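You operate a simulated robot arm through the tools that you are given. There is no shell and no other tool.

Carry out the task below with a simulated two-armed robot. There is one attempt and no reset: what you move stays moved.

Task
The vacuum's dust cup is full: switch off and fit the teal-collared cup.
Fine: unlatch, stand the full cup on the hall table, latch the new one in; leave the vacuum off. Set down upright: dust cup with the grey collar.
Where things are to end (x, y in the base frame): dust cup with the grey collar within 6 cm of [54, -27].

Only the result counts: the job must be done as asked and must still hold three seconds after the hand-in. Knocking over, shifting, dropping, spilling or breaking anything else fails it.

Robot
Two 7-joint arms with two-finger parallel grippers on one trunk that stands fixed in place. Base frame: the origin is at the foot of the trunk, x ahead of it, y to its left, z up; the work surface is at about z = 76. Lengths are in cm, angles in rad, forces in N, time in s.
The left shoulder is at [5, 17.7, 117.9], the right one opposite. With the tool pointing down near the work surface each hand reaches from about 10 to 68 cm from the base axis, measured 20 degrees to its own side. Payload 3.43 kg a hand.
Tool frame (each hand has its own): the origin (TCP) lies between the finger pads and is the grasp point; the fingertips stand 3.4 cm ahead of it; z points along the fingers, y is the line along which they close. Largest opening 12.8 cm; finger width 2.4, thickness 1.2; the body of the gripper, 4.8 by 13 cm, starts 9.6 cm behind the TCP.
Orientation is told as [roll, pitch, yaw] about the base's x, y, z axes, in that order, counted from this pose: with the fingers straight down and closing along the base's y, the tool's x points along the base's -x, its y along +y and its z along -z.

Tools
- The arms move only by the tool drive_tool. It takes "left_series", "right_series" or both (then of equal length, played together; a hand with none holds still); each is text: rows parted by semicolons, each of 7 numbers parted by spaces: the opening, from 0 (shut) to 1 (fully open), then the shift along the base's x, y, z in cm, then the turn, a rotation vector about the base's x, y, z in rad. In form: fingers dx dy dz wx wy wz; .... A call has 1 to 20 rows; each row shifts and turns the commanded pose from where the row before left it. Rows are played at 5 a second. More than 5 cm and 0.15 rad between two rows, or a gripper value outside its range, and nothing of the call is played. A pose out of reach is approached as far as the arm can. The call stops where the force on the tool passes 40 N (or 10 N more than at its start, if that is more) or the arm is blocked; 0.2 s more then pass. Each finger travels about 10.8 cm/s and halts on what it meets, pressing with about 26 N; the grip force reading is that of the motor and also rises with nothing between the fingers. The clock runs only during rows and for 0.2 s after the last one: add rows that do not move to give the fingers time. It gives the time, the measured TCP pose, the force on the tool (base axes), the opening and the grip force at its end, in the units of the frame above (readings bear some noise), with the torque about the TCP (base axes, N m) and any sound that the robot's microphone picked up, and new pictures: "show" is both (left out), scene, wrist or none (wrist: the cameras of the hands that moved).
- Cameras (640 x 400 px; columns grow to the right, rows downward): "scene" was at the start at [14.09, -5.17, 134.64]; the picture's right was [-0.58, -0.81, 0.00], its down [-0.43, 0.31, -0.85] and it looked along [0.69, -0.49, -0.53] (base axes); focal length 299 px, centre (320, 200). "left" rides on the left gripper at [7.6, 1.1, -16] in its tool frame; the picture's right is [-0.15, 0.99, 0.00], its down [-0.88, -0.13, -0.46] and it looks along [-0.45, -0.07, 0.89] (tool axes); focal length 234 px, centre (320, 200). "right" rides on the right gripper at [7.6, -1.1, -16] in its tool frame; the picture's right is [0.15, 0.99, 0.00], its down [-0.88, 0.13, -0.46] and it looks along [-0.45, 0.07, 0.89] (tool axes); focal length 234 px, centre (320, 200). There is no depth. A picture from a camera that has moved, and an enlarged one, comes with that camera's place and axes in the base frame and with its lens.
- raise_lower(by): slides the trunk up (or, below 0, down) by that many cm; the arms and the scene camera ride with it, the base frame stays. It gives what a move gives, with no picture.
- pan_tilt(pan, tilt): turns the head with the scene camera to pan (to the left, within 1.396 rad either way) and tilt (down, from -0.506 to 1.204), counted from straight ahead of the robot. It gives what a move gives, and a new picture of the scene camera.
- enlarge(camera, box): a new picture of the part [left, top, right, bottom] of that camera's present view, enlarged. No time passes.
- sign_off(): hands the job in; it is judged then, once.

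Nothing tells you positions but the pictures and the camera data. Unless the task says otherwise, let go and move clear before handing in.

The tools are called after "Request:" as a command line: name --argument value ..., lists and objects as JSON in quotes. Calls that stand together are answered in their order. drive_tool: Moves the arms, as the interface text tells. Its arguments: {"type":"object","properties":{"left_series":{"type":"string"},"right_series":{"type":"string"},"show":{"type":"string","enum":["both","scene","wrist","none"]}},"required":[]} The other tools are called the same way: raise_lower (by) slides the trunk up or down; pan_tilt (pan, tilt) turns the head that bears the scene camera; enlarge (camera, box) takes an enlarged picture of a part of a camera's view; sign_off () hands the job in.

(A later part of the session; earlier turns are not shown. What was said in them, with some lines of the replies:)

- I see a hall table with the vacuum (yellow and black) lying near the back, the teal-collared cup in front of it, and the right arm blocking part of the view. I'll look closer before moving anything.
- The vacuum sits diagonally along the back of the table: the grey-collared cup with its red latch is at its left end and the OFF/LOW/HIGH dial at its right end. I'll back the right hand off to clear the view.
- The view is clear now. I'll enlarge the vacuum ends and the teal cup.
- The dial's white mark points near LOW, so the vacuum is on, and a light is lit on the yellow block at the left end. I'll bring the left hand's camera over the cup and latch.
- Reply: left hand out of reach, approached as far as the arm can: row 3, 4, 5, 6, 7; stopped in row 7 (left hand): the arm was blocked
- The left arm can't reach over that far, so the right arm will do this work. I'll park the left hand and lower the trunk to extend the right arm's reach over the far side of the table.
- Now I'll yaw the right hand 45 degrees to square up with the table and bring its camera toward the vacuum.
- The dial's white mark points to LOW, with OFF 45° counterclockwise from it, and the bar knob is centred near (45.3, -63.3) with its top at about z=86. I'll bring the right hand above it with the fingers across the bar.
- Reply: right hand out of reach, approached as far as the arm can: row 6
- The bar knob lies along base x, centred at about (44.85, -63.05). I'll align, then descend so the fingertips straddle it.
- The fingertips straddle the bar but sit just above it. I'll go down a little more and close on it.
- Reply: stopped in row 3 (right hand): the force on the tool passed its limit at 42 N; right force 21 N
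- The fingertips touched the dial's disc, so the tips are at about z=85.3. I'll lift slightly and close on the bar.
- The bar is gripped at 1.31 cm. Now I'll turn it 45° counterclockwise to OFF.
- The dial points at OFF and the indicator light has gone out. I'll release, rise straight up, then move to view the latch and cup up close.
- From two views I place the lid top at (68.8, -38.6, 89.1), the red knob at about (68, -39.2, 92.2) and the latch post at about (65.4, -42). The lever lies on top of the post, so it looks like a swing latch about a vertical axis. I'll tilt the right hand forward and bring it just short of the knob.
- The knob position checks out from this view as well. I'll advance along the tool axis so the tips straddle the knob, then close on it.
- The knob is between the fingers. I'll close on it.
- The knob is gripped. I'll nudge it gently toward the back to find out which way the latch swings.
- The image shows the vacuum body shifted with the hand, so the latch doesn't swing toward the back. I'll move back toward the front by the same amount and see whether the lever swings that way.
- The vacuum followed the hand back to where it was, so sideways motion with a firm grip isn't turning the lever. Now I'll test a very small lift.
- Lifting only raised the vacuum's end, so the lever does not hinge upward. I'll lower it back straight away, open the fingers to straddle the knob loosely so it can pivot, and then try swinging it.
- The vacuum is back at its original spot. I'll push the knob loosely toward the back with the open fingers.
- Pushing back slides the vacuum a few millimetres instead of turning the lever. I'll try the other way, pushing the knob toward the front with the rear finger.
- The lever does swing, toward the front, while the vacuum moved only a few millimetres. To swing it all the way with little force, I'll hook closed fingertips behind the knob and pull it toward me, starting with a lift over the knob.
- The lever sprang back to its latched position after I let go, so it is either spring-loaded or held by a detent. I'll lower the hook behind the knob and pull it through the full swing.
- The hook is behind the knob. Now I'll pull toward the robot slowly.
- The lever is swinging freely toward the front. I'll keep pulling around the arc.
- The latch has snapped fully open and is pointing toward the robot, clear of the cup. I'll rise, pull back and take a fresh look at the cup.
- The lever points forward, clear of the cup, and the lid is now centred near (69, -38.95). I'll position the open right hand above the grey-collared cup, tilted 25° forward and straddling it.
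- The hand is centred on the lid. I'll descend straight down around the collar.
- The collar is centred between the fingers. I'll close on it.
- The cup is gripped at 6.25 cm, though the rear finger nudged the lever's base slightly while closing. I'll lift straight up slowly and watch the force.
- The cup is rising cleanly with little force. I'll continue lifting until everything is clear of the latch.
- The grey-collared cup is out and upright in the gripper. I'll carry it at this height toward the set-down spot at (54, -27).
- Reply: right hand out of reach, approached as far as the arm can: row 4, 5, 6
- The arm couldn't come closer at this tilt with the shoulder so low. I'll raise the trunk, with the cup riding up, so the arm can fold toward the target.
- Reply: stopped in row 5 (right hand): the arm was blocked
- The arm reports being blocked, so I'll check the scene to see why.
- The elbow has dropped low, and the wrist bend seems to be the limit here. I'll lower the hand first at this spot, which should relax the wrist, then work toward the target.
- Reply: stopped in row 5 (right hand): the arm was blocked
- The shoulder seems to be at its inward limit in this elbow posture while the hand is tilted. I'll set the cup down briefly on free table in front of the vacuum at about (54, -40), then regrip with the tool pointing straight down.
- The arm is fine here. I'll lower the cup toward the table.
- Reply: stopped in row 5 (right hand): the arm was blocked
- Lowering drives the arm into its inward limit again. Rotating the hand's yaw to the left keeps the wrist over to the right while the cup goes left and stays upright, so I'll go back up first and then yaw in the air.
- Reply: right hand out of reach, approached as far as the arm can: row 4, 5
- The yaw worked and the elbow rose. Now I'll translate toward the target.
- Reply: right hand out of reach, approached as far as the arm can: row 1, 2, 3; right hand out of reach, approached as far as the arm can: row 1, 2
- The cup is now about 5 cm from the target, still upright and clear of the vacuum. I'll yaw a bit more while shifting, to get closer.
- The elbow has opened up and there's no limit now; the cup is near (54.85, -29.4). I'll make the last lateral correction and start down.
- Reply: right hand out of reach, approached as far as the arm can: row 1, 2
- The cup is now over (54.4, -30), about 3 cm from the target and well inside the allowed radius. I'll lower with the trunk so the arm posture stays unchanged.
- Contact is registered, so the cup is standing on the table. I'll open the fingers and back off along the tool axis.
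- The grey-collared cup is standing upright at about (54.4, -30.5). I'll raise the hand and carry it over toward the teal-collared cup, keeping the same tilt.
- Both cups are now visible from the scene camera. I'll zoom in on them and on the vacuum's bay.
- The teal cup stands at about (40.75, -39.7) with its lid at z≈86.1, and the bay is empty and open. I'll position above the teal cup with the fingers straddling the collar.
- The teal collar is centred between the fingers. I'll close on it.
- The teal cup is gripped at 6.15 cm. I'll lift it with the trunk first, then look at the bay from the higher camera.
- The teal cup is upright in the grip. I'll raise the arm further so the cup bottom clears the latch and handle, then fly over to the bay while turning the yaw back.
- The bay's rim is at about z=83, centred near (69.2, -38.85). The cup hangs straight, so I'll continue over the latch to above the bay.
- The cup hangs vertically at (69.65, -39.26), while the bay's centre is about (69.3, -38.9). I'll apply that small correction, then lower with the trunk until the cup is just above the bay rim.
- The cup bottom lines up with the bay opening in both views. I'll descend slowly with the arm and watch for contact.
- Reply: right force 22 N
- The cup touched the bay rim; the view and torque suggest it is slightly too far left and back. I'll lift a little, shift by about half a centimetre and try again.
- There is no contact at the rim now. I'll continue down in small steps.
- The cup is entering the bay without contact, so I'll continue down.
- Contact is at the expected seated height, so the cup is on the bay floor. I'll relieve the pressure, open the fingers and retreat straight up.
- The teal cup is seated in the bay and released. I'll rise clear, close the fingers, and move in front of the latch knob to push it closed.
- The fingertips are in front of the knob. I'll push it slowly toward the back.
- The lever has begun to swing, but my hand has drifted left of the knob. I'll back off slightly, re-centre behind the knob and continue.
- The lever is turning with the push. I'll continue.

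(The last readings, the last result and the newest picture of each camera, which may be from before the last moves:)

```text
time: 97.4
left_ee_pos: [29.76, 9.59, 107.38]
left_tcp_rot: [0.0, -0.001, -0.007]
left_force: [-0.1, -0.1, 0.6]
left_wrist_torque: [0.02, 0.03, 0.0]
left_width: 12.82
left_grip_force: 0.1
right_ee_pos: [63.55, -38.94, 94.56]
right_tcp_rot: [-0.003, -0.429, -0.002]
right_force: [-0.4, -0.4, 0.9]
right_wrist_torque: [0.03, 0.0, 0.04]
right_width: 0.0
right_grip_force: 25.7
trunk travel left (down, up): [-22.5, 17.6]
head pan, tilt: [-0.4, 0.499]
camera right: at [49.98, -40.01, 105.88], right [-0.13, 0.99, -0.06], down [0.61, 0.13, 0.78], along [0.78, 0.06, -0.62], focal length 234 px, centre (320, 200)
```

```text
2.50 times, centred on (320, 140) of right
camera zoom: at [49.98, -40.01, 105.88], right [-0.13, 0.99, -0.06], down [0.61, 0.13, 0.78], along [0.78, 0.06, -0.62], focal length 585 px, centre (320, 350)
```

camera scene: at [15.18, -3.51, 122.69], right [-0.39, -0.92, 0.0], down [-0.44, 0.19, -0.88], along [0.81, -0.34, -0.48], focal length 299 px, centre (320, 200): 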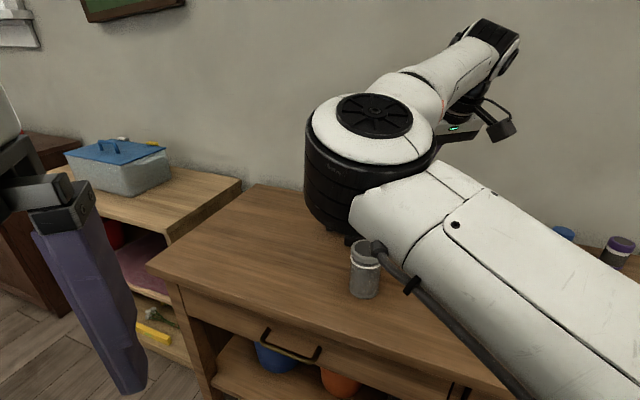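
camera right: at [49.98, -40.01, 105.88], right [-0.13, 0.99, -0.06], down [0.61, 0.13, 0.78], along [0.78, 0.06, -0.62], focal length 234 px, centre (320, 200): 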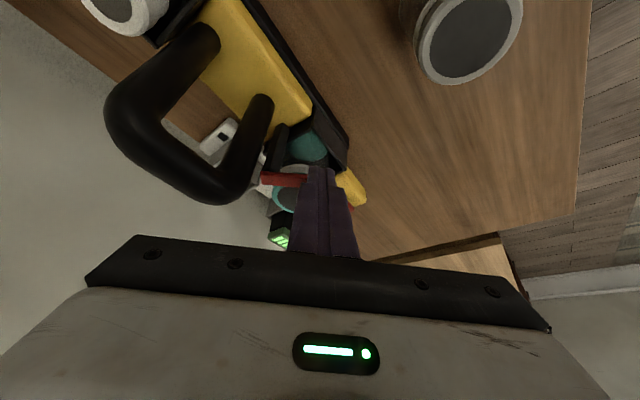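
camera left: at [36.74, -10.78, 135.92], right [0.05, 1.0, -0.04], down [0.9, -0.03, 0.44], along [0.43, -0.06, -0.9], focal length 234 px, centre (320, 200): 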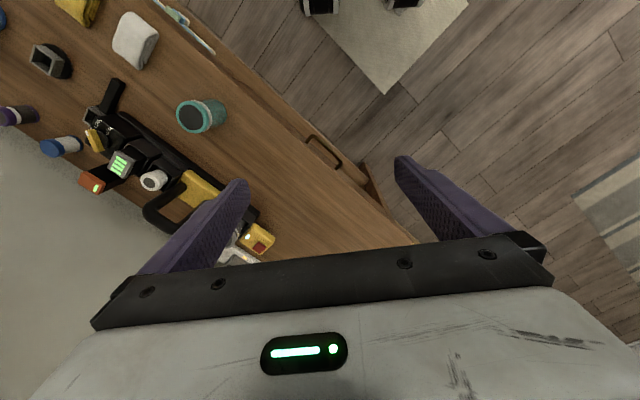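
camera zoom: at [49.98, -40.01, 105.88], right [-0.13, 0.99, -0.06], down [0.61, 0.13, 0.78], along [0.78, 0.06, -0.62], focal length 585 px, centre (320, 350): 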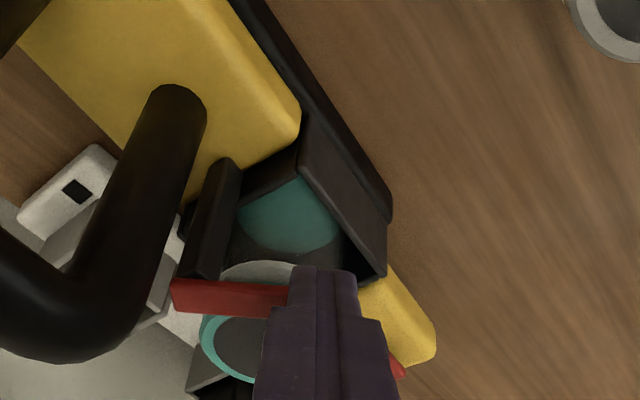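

Request:
drive_tool --right_series "0 0.6 0 0 0 0 0;0 0.6 -0.1 0 0 0 0;0 0.6 -0.2 0 0 0 0;0 0.5 -0.2 0 0 0 0;0 0 0 0 0 0 0" --show "wrist"

Request:
enlarge --camera "right" --box '[220, 60, 420, 220]'

```text
time: 98.6
left_ee_pos: [29.86, 9.58, 107.33]
left_tcp_rot: [0.0, -0.002, -0.006]
left_force: [-1.0, 0.2, -0.1]
left_wrist_torque: [0.01, -0.01, 0.01]
left_width: 12.8
left_grip_force: 0.0
right_ee_pos: [65.98, -39.32, 94.52]
right_tcp_rot: [-0.003, -0.43, 0.0]
right_force: [0.3, 0.5, -0.6]
right_wrist_torque: [0.0, 0.01, -0.02]
right_width: 0.01
right_grip_force: 24.9
trunk travel left (down, up): [-22.5, 17.6]
head pan, tilt: [-0.4, 0.499]
camera right: at [52.34, -40.47, 105.87], right [-0.13, 0.99, -0.06], down [0.61, 0.13, 0.78], along [0.78, 0.06, -0.62], focal length 234 px, centre (320, 200)
```

right: 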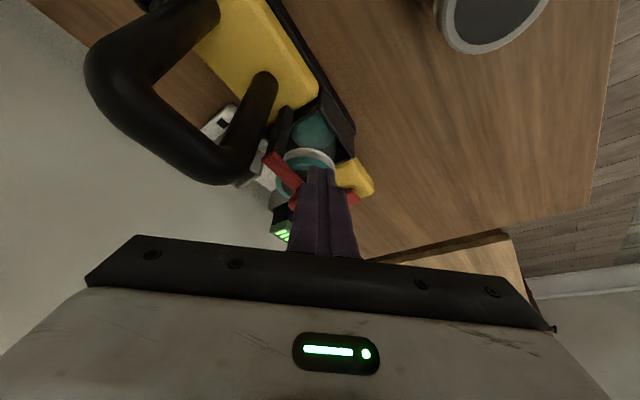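

```text
2.50 times, centred on (320, 140) of right
camera zoom: at [52.34, -40.47, 105.87], right [-0.13, 0.99, -0.06], down [0.61, 0.13, 0.78], along [0.78, 0.06, -0.62], focal length 585 px, centre (320, 350)
```

zoom: 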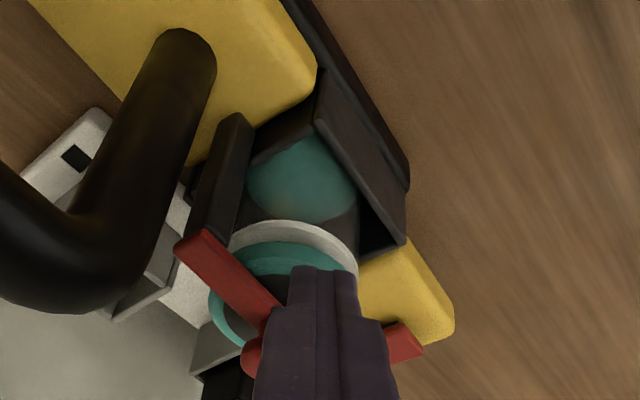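

The lever has swung over the teal cup and seems to have snapped in. I'll lift away and inspect.

Request:
drive_tool --right_series "0 -0.5 0 1 0 0 0;0 -1 0 2 0 0 0;0 -2 0 3 0 0 0;0 -2.5 0.3 3 0 0 0;0 0 0 0 0 0 0" --show "both"

Request:
enlarge --camera "right" --box '[220, 60, 400, 200]'

```text
time: 99.8
left_ee_pos: [29.72, 9.62, 107.39]
left_tcp_rot: [0.0, -0.001, -0.005]
left_force: [-0.5, -0.8, 0.5]
left_wrist_torque: [-0.03, 0.01, 0.01]
left_width: 12.81
left_grip_force: 0.1
right_ee_pos: [60.01, -38.99, 103.32]
right_tcp_rot: [-0.004, -0.429, -0.001]
right_force: [0.2, 0.4, -0.4]
right_wrist_torque: [0.02, 0.01, 0.0]
right_width: 0.0
right_grip_force: 25.3
trunk travel left (down, up): [-22.5, 17.6]
head pan, tilt: [-0.4, 0.499]
camera scene: at [15.19, -3.5, 122.69], right [-0.39, -0.92, 0.0], down [-0.44, 0.19, -0.88], along [0.81, -0.34, -0.48], focal length 299 px, centre (320, 200)
camera right: at [46.4, -40.2, 114.66], right [-0.13, 0.99, -0.06], down [0.61, 0.13, 0.78], along [0.78, 0.06, -0.62], focal length 234 px, centre (320, 200)
```

scene: 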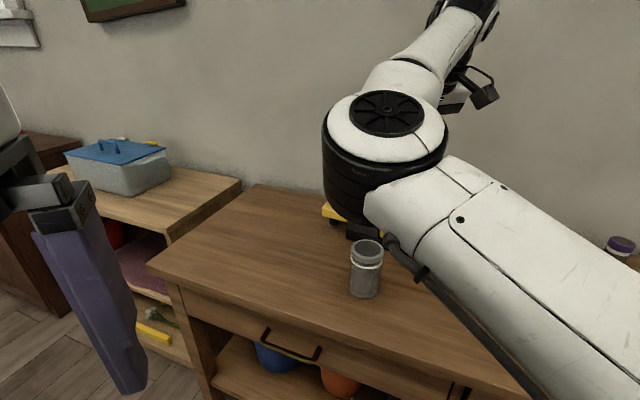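
right: 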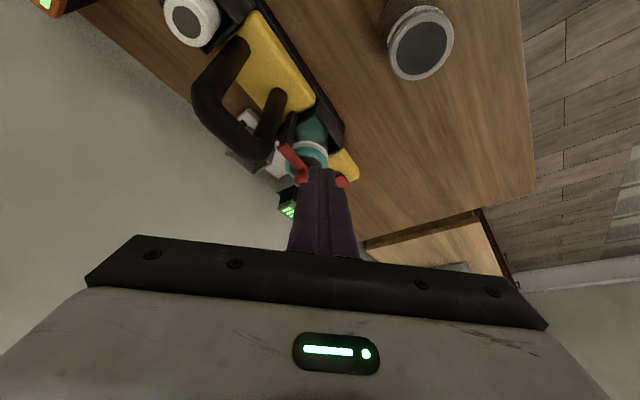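

```text
2.86 times, centred on (310, 130) of right
camera zoom: at [46.4, -40.2, 114.66], right [-0.13, 0.99, -0.06], down [0.61, 0.13, 0.78], along [0.78, 0.06, -0.62], focal length 669 px, centre (349, 400)
```

zoom: 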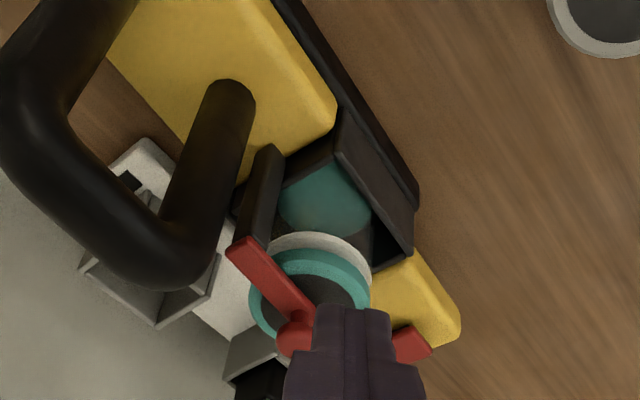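

The latch lies over the teal cup, but I may have slid the vacuum back a bit at the end of the push. To measure this I'll return the trunk, head and right hand to where they were in the early pictures and compare.

Request:
raise_lower --by 12.5

Request:
drive_tool --right_series "0 -3 -0.5 0 0 0.05 0;0 -3 -1 0 0 0.06 0;0 -3.5 -1.5 0.3 0 0.07 0;0 -4 -2 0.5 0 0.07 0;0 -4 -2.5 0.5 0 0.09 0;0.3 -4 -2.5 0.5 0 0.09 0;0.6 -4 -2.5 0.5 0 0 0;1 -4 -2.5 0 0 0 0;1 -4 -2.5 0 0 0 0;1 -3 -2.5 0 0 0 0;1 0 0 0 0 0 0" --show "none"

Request:
pan_tilt --pan -0.621 --tilt 0.56

```text
time: 101.3
left_ee_pos: [29.67, 9.58, 119.9]
left_tcp_rot: [0.0, -0.002, -0.007]
left_force: [-0.2, 1.3, -0.3]
left_wrist_torque: [0.0, 0.05, 0.0]
left_width: 12.79
left_grip_force: 0.1
right_ee_pos: [60.0, -39.18, 115.86]
right_tcp_rot: [-0.004, -0.43, -0.002]
right_force: [-0.6, -0.1, -1.0]
right_wrist_torque: [-0.03, 0.03, -0.01]
right_width: 0.03
right_grip_force: 26.1
trunk travel left (down, up): [-35.0, 5.1]
head pan, tilt: [-0.4, 0.499]
```

```text
time: 103.7
left_ee_pos: [29.69, 9.64, 119.78]
left_tcp_rot: [-0.001, -0.002, -0.007]
left_force: [0.0, 0.1, -0.1]
left_wrist_torque: [-0.03, -0.02, 0.01]
left_width: 12.82
left_grip_force: 0.0
right_ee_pos: [23.55, -59.15, 118.09]
right_tcp_rot: [-0.003, 0.002, -0.001]
right_force: [-0.1, -0.3, 0.8]
right_wrist_torque: [-0.01, -0.03, -0.01]
right_width: 12.8
right_grip_force: 0.1
trunk travel left (down, up): [-35.0, 5.1]
head pan, tilt: [-0.4, 0.499]
```

```text
time: 104.5
left_ee_pos: [29.75, 9.59, 119.88]
left_tcp_rot: [0.001, -0.001, -0.008]
left_force: [-0.7, -0.2, -0.7]
left_wrist_torque: [0.0, 0.0, 0.01]
left_width: 12.8
left_grip_force: 0.1
right_ee_pos: [23.6, -59.03, 118.09]
right_tcp_rot: [-0.004, 0.001, -0.002]
right_force: [0.3, 0.4, 0.0]
right_wrist_torque: [0.03, -0.01, 0.03]
right_width: 12.83
right_grip_force: 0.1
trunk travel left (down, up): [-35.0, 5.1]
head pan, tilt: [-0.621, 0.56]
camera scene: at [14.1, -5.16, 134.64], right [-0.58, -0.81, 0.0], down [-0.43, 0.31, -0.85], along [0.69, -0.49, -0.53], focal length 299 px, centre (320, 200)
```

scene: 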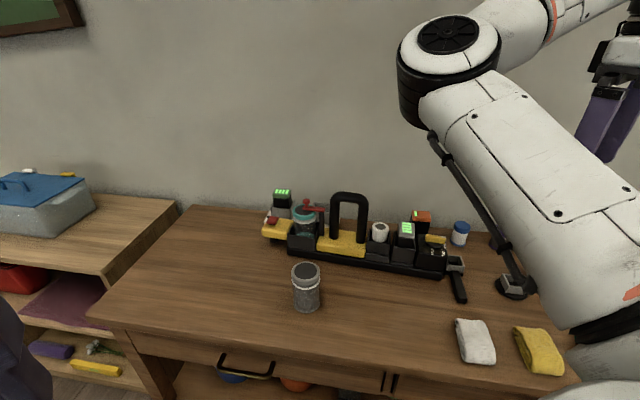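

Now I'll take the same enlarged regions as at the beginning.

Request:
enlarge --camera "scene" --box '[250, 180, 370, 270]'

Request:
enlarge --camera "scene" --box '[360, 190, 540, 310]'

Request:
enlarge --camera "scene" --box '[290, 190, 340, 230]'

```text
4.44 times, centred on (310, 225) of scene
camera zoom: at [14.1, -5.16, 134.64], right [-0.58, -0.81, 0.0], down [-0.43, 0.31, -0.85], along [0.69, -0.49, -0.53], focal length 1327 px, centre (364, 89)
```

zoom: 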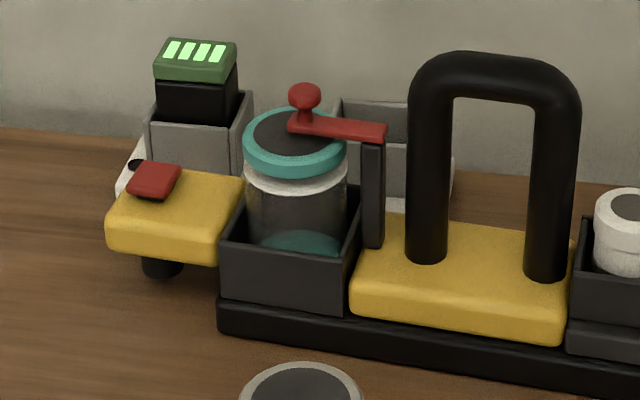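

```text
3.33 times, centred on (450, 250) of scene
camera zoom: at [14.1, -5.16, 134.64], right [-0.58, -0.81, 0.0], down [-0.43, 0.31, -0.85], along [0.69, -0.49, -0.53], focal length 995 px, centre (-113, 33)
```

zoom: 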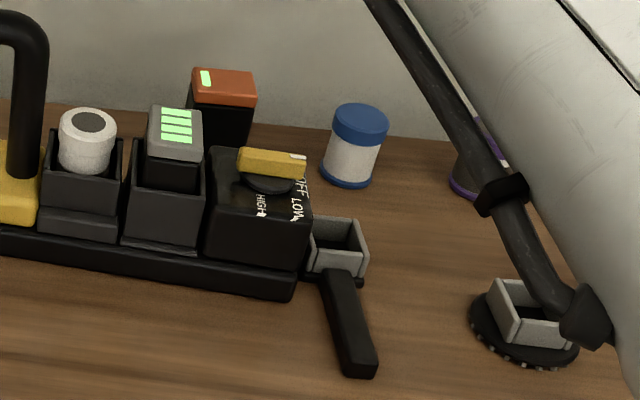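

```text
10.00 times, centred on (315, 210) of scene
camera zoom: at [14.1, -5.16, 134.64], right [-0.58, -0.81, 0.0], down [-0.43, 0.31, -0.85], along [0.69, -0.49, -0.53], focal length 2986 px, centre (370, 100)
```

zoom: 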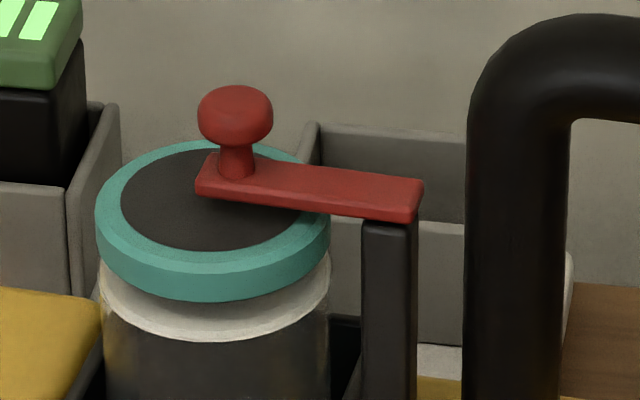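

Comparing the same views, the latch is closed over the teal cup and the dial is on OFF. But the vacuum's left end has been pushed back about 3 cm, with the right end nearly unmoved. I'll bring the hand back, grip the seated cup's collar and gently drag that end forward to where it was.

Request:
drive_tool --right_series "0.62 3 2.5 0 0 0 0;0.62 4 2.5 0 0 0 0;0.62 4 2.5 0 0 0 0;0.62 4 2.5 -0.5 0 0 0;0.62 4 2.5 -0.5 0 -0.09 0;0.62 4 2.5 -0.5 0 -0.09 0;0.62 4 2 -0.5 0 -0.07 0;0.62 3.5 1.5 -0.3 0 -0.07 0;0.62 3 1 0 0 -0.06 0;0.62 3 0.5 0 0 -0.05 0;0.62 0 0 0 0 0 0" --show "none"

Request:
raise_lower --by -12.5

```text
time: 106.9
left_ee_pos: [29.75, 9.58, 119.89]
left_tcp_rot: [0.0, -0.004, -0.008]
left_force: [0.3, -0.8, 0.7]
left_wrist_torque: [-0.01, -0.03, 0.0]
left_width: 12.8
left_grip_force: 0.0
right_ee_pos: [60.05, -39.21, 115.85]
right_tcp_rot: [-0.004, -0.43, -0.001]
right_force: [-0.6, -0.7, -0.5]
right_wrist_torque: [0.02, 0.01, 0.02]
right_width: 7.96
right_grip_force: 0.1
trunk travel left (down, up): [-35.0, 5.1]
head pan, tilt: [-0.621, 0.56]
```

```text
time: 108.4
left_ee_pos: [29.82, 9.68, 107.31]
left_tcp_rot: [0.002, -0.004, -0.007]
left_force: [-0.7, 0.3, 0.2]
left_wrist_torque: [0.02, 0.01, -0.01]
left_width: 12.81
left_grip_force: 0.0
right_ee_pos: [60.03, -39.18, 103.43]
right_tcp_rot: [-0.004, -0.429, -0.003]
right_force: [-0.2, -0.3, -0.6]
right_wrist_torque: [0.03, 0.01, -0.03]
right_width: 7.93
right_grip_force: 0.1
trunk travel left (down, up): [-22.5, 17.6]
head pan, tilt: [-0.621, 0.56]
```

Request:
drive_tool --right_series "0.62 2.5 -0.35 -0.8 0 0 0.03;0.62 2.5 -0.35 -1.2 0 0 0.03;0.62 2.5 -0.35 -1.2 0 0 0.03;0.62 2.5 -0.35 -1.2 0 0 0.03;0.62 0 0 0 0 0 0" --show "both"

Request:
enlarge --camera "right" --box '[220, 60, 400, 200]'

```text
time: 109.6
left_ee_pos: [29.64, 9.59, 107.28]
left_tcp_rot: [-0.001, 0.0, -0.005]
left_force: [-0.1, 0.7, -0.4]
left_wrist_torque: [0.02, 0.02, 0.0]
left_width: 12.82
left_grip_force: 0.0
right_ee_pos: [70.02, -40.59, 98.81]
right_tcp_rot: [-0.004, -0.429, 0.117]
right_force: [-1.0, 0.6, 0.5]
right_wrist_torque: [-0.03, 0.02, -0.01]
right_width: 7.93
right_grip_force: 0.0
trunk travel left (down, up): [-22.5, 17.6]
head pan, tilt: [-0.621, 0.56]
camera scene: at [14.09, -5.17, 122.14], right [-0.58, -0.81, 0.0], down [-0.43, 0.31, -0.85], along [0.69, -0.49, -0.53], focal length 299 px, centre (320, 200)
camera right: at [56.71, -43.33, 110.13], right [-0.25, 0.97, -0.06], down [0.59, 0.2, 0.78], along [0.77, 0.16, -0.62], focal length 234 px, centre (320, 200)
```

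scene: 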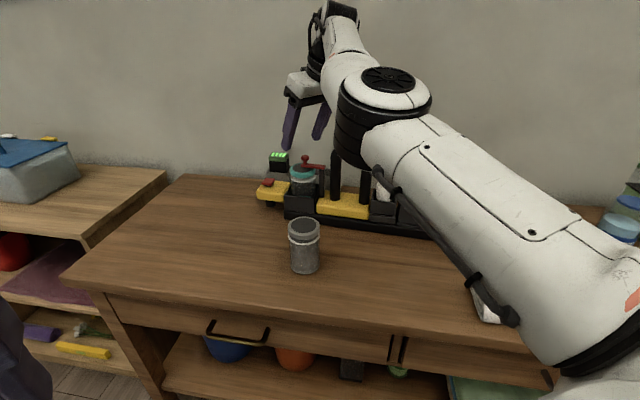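
right: 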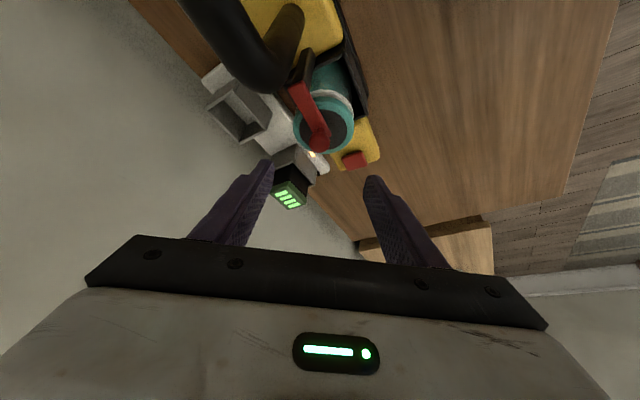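

```text
2.86 times, centred on (310, 130) of right
camera zoom: at [56.71, -43.33, 110.13], right [-0.25, 0.97, -0.06], down [0.59, 0.2, 0.78], along [0.77, 0.16, -0.62], focal length 669 px, centre (349, 400)
```

zoom: 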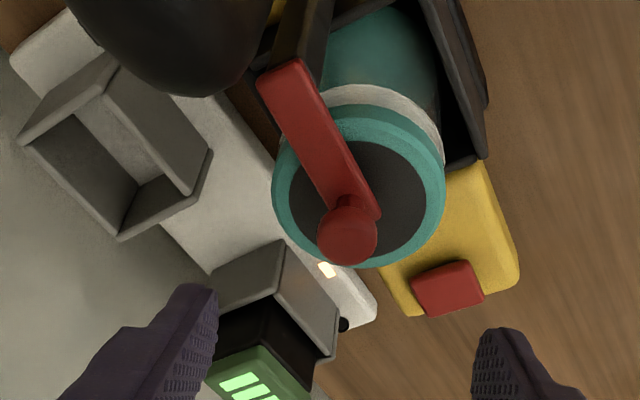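

The view is clear: lid at (70.8, -40.65) with the latch lying across it. I'll descend with the fingers on both sides of the collar, clear of the lever.

Request:
drive_tool --right_series "0.62 0.05 -0.12 -2 0 0 0;0.62 0 0 -2 0 0 0;0.62 0 0 -2 0 0 0;0.62 0 0 -1.5 0 0 0;0.62 0 0 -1.3 0 0 0;0.62 0 0 0 0 0 0" --show "wrist"

Request:
enlarge --camera "right" --box '[220, 80, 420, 240]'

```text
time: 111.0
left_ee_pos: [29.79, 9.63, 107.44]
left_tcp_rot: [0.0, -0.003, -0.007]
left_force: [-0.6, 0.8, 0.2]
left_wrist_torque: [0.01, 0.01, 0.0]
left_width: 12.83
left_grip_force: 0.1
right_ee_pos: [70.08, -40.8, 89.95]
right_tcp_rot: [-0.003, -0.43, 0.119]
right_force: [-0.3, 0.0, -0.2]
right_wrist_torque: [0.0, -0.01, 0.01]
right_width: 7.95
right_grip_force: 0.0
trunk travel left (down, up): [-22.5, 17.6]
head pan, tilt: [-0.621, 0.56]
camera right: at [56.75, -43.56, 101.28], right [-0.25, 0.97, -0.06], down [0.59, 0.2, 0.78], along [0.77, 0.16, -0.62], focal length 234 px, centre (320, 200)
```

right: 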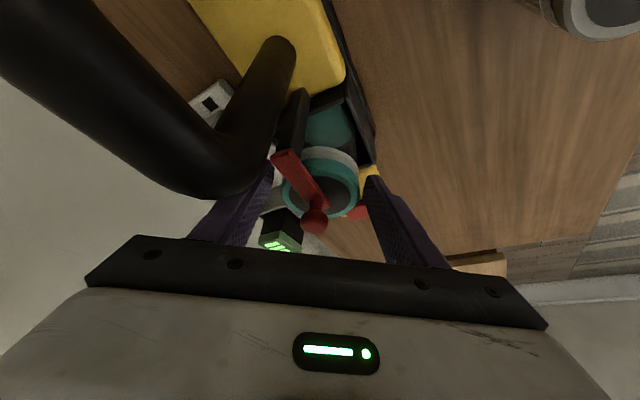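

```text
2.50 times, centred on (320, 160) of right
camera zoom: at [56.75, -43.56, 101.28], right [-0.25, 0.97, -0.06], down [0.59, 0.2, 0.78], along [0.77, 0.16, -0.62], focal length 585 px, centre (320, 300)
```

zoom: 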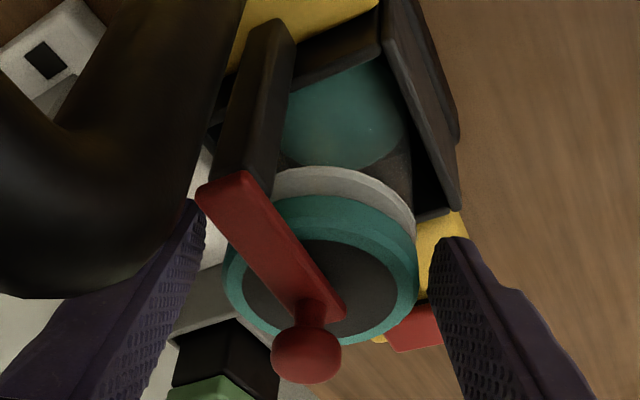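

Request:
drive_tool --right_series "0.55 0 0 0 0 0 0;0.5 0 0 0 0 0 0;0.46 0 0 0 0 0 0;0.42 0 0 0 0 0 0;0.42 0 0 0 0 0 0" --show "none"

Request:
enlarge --camera "right" --box '[220, 80, 420, 240]'

```text
time: 112.2
left_ee_pos: [29.74, 9.66, 107.27]
left_tcp_rot: [0.002, -0.003, -0.01]
left_force: [-0.1, 0.5, 0.3]
left_wrist_torque: [0.01, -0.03, 0.01]
left_width: 12.8
left_grip_force: 0.0
right_ee_pos: [70.16, -40.78, 90.02]
right_tcp_rot: [-0.002, -0.43, 0.119]
right_force: [-0.1, -0.2, 0.4]
right_wrist_torque: [0.03, 0.03, 0.02]
right_width: 6.19
right_grip_force: 25.9
trunk travel left (down, up): [-22.5, 17.6]
head pan, tilt: [-0.621, 0.56]
```

```text
2.50 times, centred on (320, 160) of right
camera zoom: at [56.75, -43.58, 101.32], right [-0.25, 0.97, -0.06], down [0.59, 0.2, 0.78], along [0.77, 0.16, -0.62], focal length 585 px, centre (320, 300)
```

zoom: 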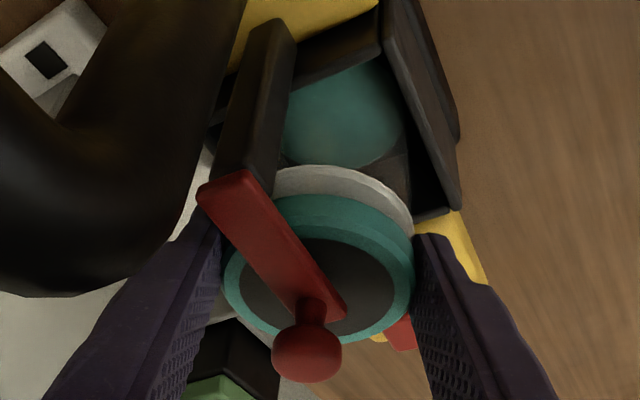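

The collar is gripped without disturbing the latch. I'll drag the end of the vacuum gently forward, about 2 cm to start.

Request:
drive_tool --right_series "0.42 -0.25 0.25 0 0 0 0;0.42 -0.25 0.25 0 0 0 0;0.42 -0.25 0.25 0 0 0 0;0.42 -0.25 0.25 0 0 0 0;0.42 -0.25 0.25 0 0 0 0;0.42 -0.25 0.25 0 0 0 0;0.42 0 0 0 0 0 0" --show "scene"

Request:
enlarge --camera "scene" --box '[240, 130, 400, 240]'

Request:
enlarge --camera "right" --box '[220, 80, 420, 240]'

```text
time: 113.8
left_ee_pos: [29.78, 9.63, 107.36]
left_tcp_rot: [0.0, -0.001, -0.006]
left_force: [0.2, 0.2, -0.1]
left_wrist_torque: [0.02, 0.03, -0.03]
left_width: 12.8
left_grip_force: 0.1
right_ee_pos: [68.64, -39.39, 90.05]
right_tcp_rot: [-0.004, -0.43, 0.118]
right_force: [2.9, -0.9, 1.5]
right_wrist_torque: [-0.06, 0.05, 0.11]
right_width: 6.17
right_grip_force: 25.7
trunk travel left (down, up): [-22.5, 17.6]
head pan, tilt: [-0.621, 0.56]
camera scene: at [14.11, -5.17, 122.14], right [-0.58, -0.81, 0.0], down [-0.43, 0.31, -0.85], along [0.69, -0.49, -0.53], focal length 299 px, centre (320, 200)
```

scene: 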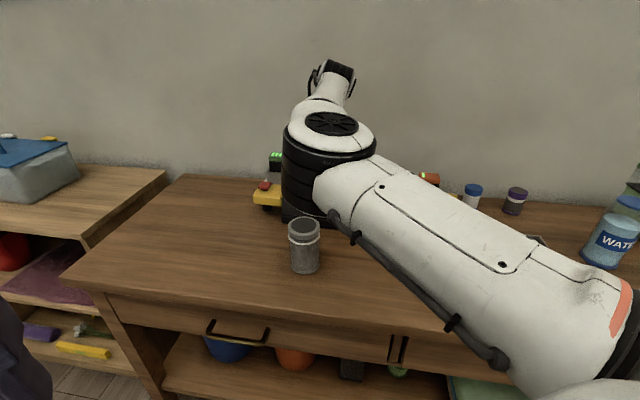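

```text
3.64 times, centred on (320, 185) of scene
camera zoom: at [14.11, -5.17, 122.14], right [-0.58, -0.81, 0.0], down [-0.43, 0.31, -0.85], along [0.69, -0.49, -0.53], focal length 1086 px, centre (320, 254)
```

zoom: 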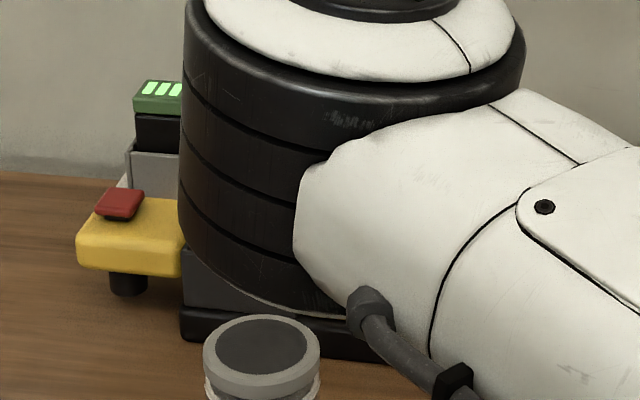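

```text
2.50 times, centred on (320, 160) of right
camera zoom: at [55.22, -42.01, 101.39], right [-0.25, 0.97, -0.06], down [0.59, 0.2, 0.78], along [0.77, 0.16, -0.62], focal length 585 px, centre (320, 300)
```

zoom: 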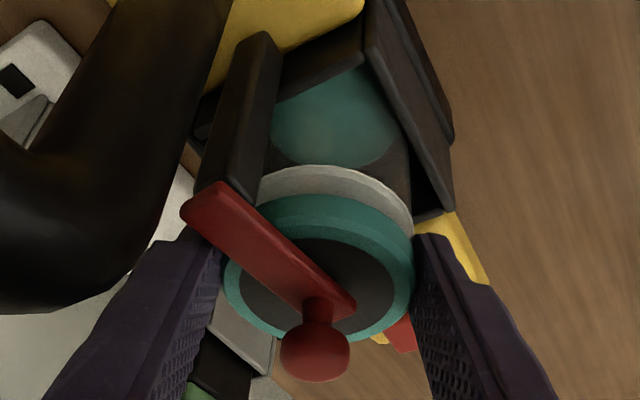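

The vacuum followed. I'll drag roughly another centimetre.

Request:
drive_tool --right_series "0.42 -0.22 0.22 0 0 0 0;0.42 -0.22 0.22 0 0 0 0;0.42 -0.22 0.22 0 0 0 0;0.42 0 0 0 0 0 0" --show "none"

Request:
enlarge --camera "scene" --box '[240, 130, 400, 240]'

Request:
enlarge --camera "right" --box '[220, 80, 420, 240]'

```text
time: 114.8
left_ee_pos: [29.74, 9.61, 107.43]
left_tcp_rot: [0.0, -0.003, -0.007]
left_force: [0.5, 0.1, 0.0]
left_wrist_torque: [-0.01, 0.03, -0.01]
left_width: 12.78
left_grip_force: 0.1
right_ee_pos: [67.86, -38.7, 90.04]
right_tcp_rot: [-0.003, -0.43, 0.118]
right_force: [2.5, -0.8, 0.0]
right_wrist_torque: [0.01, -0.03, 0.13]
right_width: 6.18
right_grip_force: 26.1
trunk travel left (down, up): [-22.5, 17.6]
head pan, tilt: [-0.621, 0.56]
```

```text
3.64 times, centred on (320, 185) of scene
camera zoom: at [14.11, -5.17, 122.14], right [-0.58, -0.81, 0.0], down [-0.43, 0.31, -0.85], along [0.69, -0.49, -0.53], focal length 1086 px, centre (320, 254)
```

zoom: 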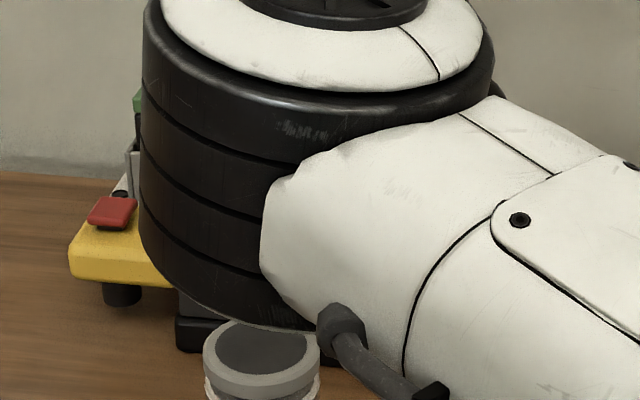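

```text
2.50 times, centred on (320, 160) of right
camera zoom: at [54.51, -41.39, 101.36], right [-0.25, 0.97, -0.06], down [0.59, 0.2, 0.78], along [0.77, 0.16, -0.62], focal length 585 px, centre (320, 300)
```

zoom: 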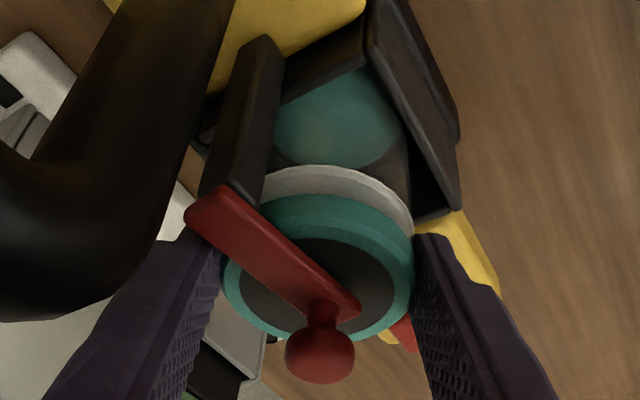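

That looks close to the original position. I'll release the collar, retreat straight up, and go back to the reference camera pose for an exact comparison.

Request:
drive_tool --right_series "0.5 0 0 0 0 0 0;0.56 0 0 0 0 0 0;0.62 0 0 0 0 0 0;0.62 0 0 0 0 0 0;0.62 0 0 1.5 0 0 0;0.62 0 0 2 0 0 0;0.62 0 0 2.5 0 0 0;0.62 0 0 2.5 0 0 0;0.4 -2 0 1.5 0 0 -0.03;0.2 -2 0 1.5 0 0 -0.03;0 -2 0 1.5 0 0 -0.03;0 -2 0 0 0 0 -0.028;0 0 0 0 0 0 0" --show "none"

Request:
raise_lower --by 12.5

Request:
drive_tool --right_series "0 -3 -0.5 0 0 0.05 0;0 -3 -1 0 0 0.06 0;0 -3.5 -1.5 0 0 0.07 0;0 -4 -2 0 0 0.07 0;0 -4 -2.5 0 0 0.09 0;0.3 -4 -2.5 0 0 0.09 0;0.6 -4 -2.5 0 0 0 0;1 -4 -2.5 0 0 0 0;1 -4 -2.5 0 0 0 0;1 -3 -3.5 0 0 0 0;1 0 0 0 0 0 0" --show "scene"

Request:
enlarge --camera "scene" --box '[250, 180, 370, 270]'

Request:
enlarge --camera "scene" --box '[360, 190, 540, 310]'

```text
time: 117.6
left_ee_pos: [29.77, 9.63, 107.4]
left_tcp_rot: [0.001, -0.002, -0.007]
left_force: [-0.5, -0.4, -1.1]
left_wrist_torque: [0.03, -0.01, 0.0]
left_width: 12.8
left_grip_force: 0.0
right_ee_pos: [60.02, -38.71, 103.31]
right_tcp_rot: [-0.004, -0.428, -0.002]
right_force: [-1.2, 1.2, -0.4]
right_wrist_torque: [0.01, -0.03, 0.0]
right_width: 0.02
right_grip_force: 25.9
trunk travel left (down, up): [-22.5, 17.6]
head pan, tilt: [-0.621, 0.56]
```

```text
time: 119.2
left_ee_pos: [29.82, 9.57, 119.79]
left_tcp_rot: [-0.002, -0.003, -0.007]
left_force: [-0.1, 0.2, -0.2]
left_wrist_torque: [-0.01, 0.01, 0.0]
left_width: 12.8
left_grip_force: 0.0
right_ee_pos: [60.13, -38.7, 115.77]
right_tcp_rot: [-0.004, -0.429, 0.001]
right_force: [0.4, 0.1, -0.7]
right_wrist_torque: [-0.01, -0.01, -0.02]
right_width: 0.0
right_grip_force: 25.5
trunk travel left (down, up): [-35.0, 5.1]
head pan, tilt: [-0.621, 0.56]
```

```text
time: 121.5
left_ee_pos: [29.8, 9.61, 119.79]
left_tcp_rot: [-0.001, -0.002, -0.007]
left_force: [0.0, -0.2, 0.3]
left_wrist_torque: [0.01, 0.02, 0.04]
left_width: 12.8
left_grip_force: 0.1
right_ee_pos: [23.29, -59.33, 115.74]
right_tcp_rot: [-0.003, 0.002, 0.001]
right_force: [0.0, -0.8, 0.5]
right_wrist_torque: [-0.02, 0.02, -0.02]
right_width: 12.81
right_grip_force: 0.1
trunk travel left (down, up): [-35.0, 5.1]
head pan, tilt: [-0.621, 0.56]
camera scene: at [14.11, -5.14, 134.64], right [-0.58, -0.81, 0.0], down [-0.43, 0.31, -0.85], along [0.69, -0.49, -0.53], focal length 299 px, centre (320, 200)
```

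scene: 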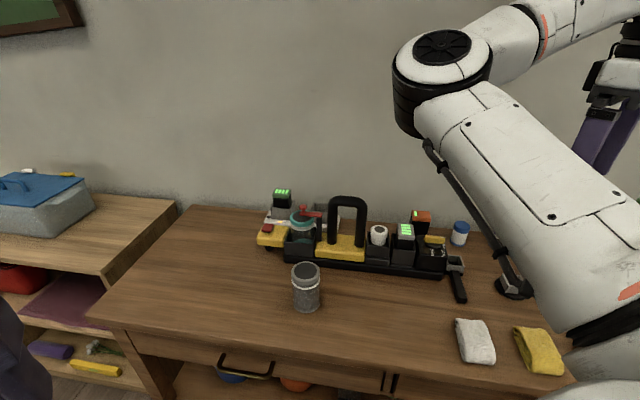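

```text
4.44 times, centred on (310, 225) of scene
camera zoom: at [14.11, -5.14, 134.64], right [-0.58, -0.81, 0.0], down [-0.43, 0.31, -0.85], along [0.69, -0.49, -0.53], focal length 1327 px, centre (364, 89)
```

zoom: 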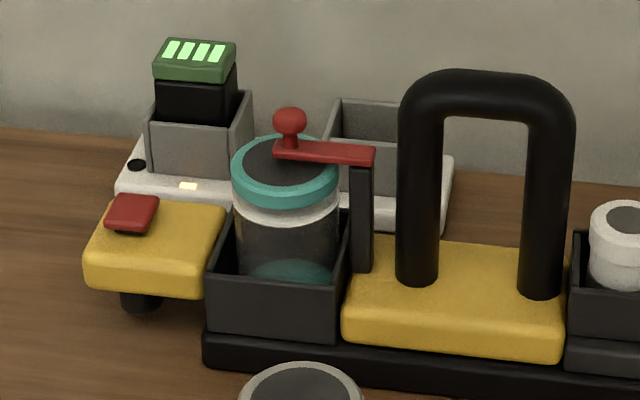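

```text
3.33 times, centred on (450, 250) of scene
camera zoom: at [14.11, -5.14, 134.64], right [-0.58, -0.81, 0.0], down [-0.43, 0.31, -0.85], along [0.69, -0.49, -0.53], focal length 995 px, centre (-113, 33)
```

zoom: 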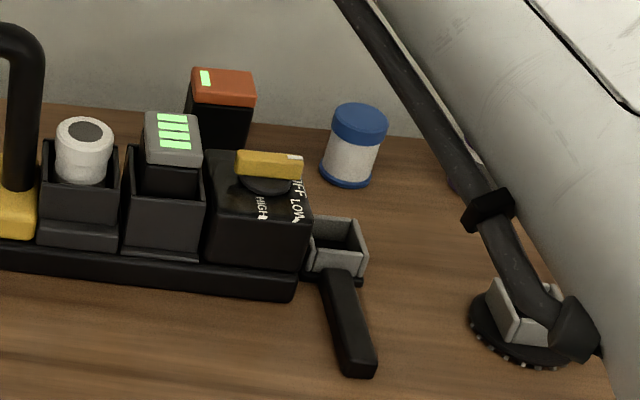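

The vacuum is back within a few millimetres of its original spot. The dial points at OFF and the light is out. The teal-collared cup is seated with the latch at the same angle as the original, and the grey-collared cup stands upright about 3 cm from its target. I'll take one last close look before handing in.

Request:
enlarge --camera "scene" --box '[290, 190, 340, 230]'

Request:
enlarge --camera "scene" --box '[260, 240, 360, 330]'

```text
10.00 times, centred on (315, 210) of scene
camera zoom: at [14.11, -5.14, 134.64], right [-0.58, -0.81, 0.0], down [-0.43, 0.31, -0.85], along [0.69, -0.49, -0.53], focal length 2986 px, centre (370, 100)
```

zoom: 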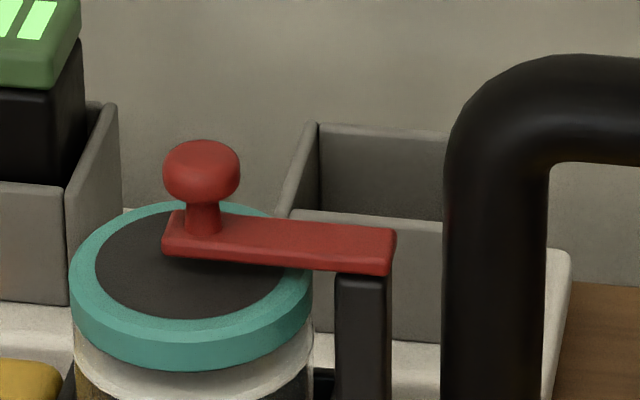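

```text
4.44 times, centred on (310, 285) of scene
camera zoom: at [14.11, -5.14, 134.64], right [-0.58, -0.81, 0.0], down [-0.43, 0.31, -0.85], along [0.69, -0.49, -0.53], focal length 1327 px, centre (364, -178)
```

zoom: 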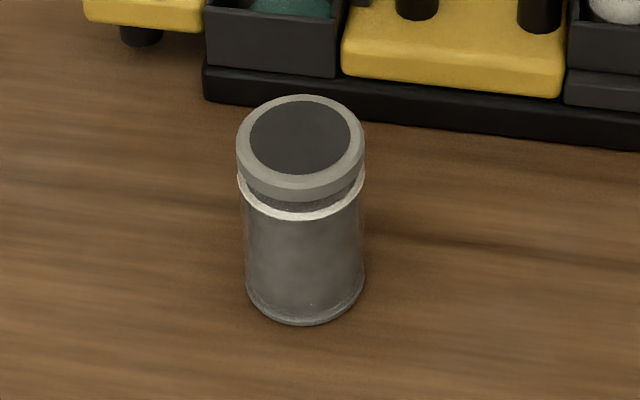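

The grey-collared cup stands upright near (54.3, -29.6), inside the allowed circle. The latch lies closed over the teal-collared cup, the vacuum is off, and both hands are clear, so I'm handing in.

Request:
sign_off

```text
The job is handed in.
```

The vacuum is switched off and the teal-collared cup is latched in. I handed the job in, but the judge returned no verdict.

- **Vacuum off:** the dial points at OFF and the indicator light is out.
- **Grey-collared cup:** it stands upright on the hall table at about (54.3, -29.6), roughly 2.6 cm from the target.
- **Teal-collared cup:** it sits in the bay, and the latch lever lies across it at the same angle as the original did.
- **Vacuum moved during the work:** the vacuum slides easily. Closing the latch pushed its left end back about 3 cm. I dragged it forward again, and the same camera view shows it within about half a centimetre of where it started.
- **Earlier handling:** finding how the latch opens shifted the vacuum by less than a centimetre and lifted one end slightly. The teal cup touched the bay rim once before it went in.

In the final view nothing else on the table looked moved or knocked over. Both hands had let go and were clear.
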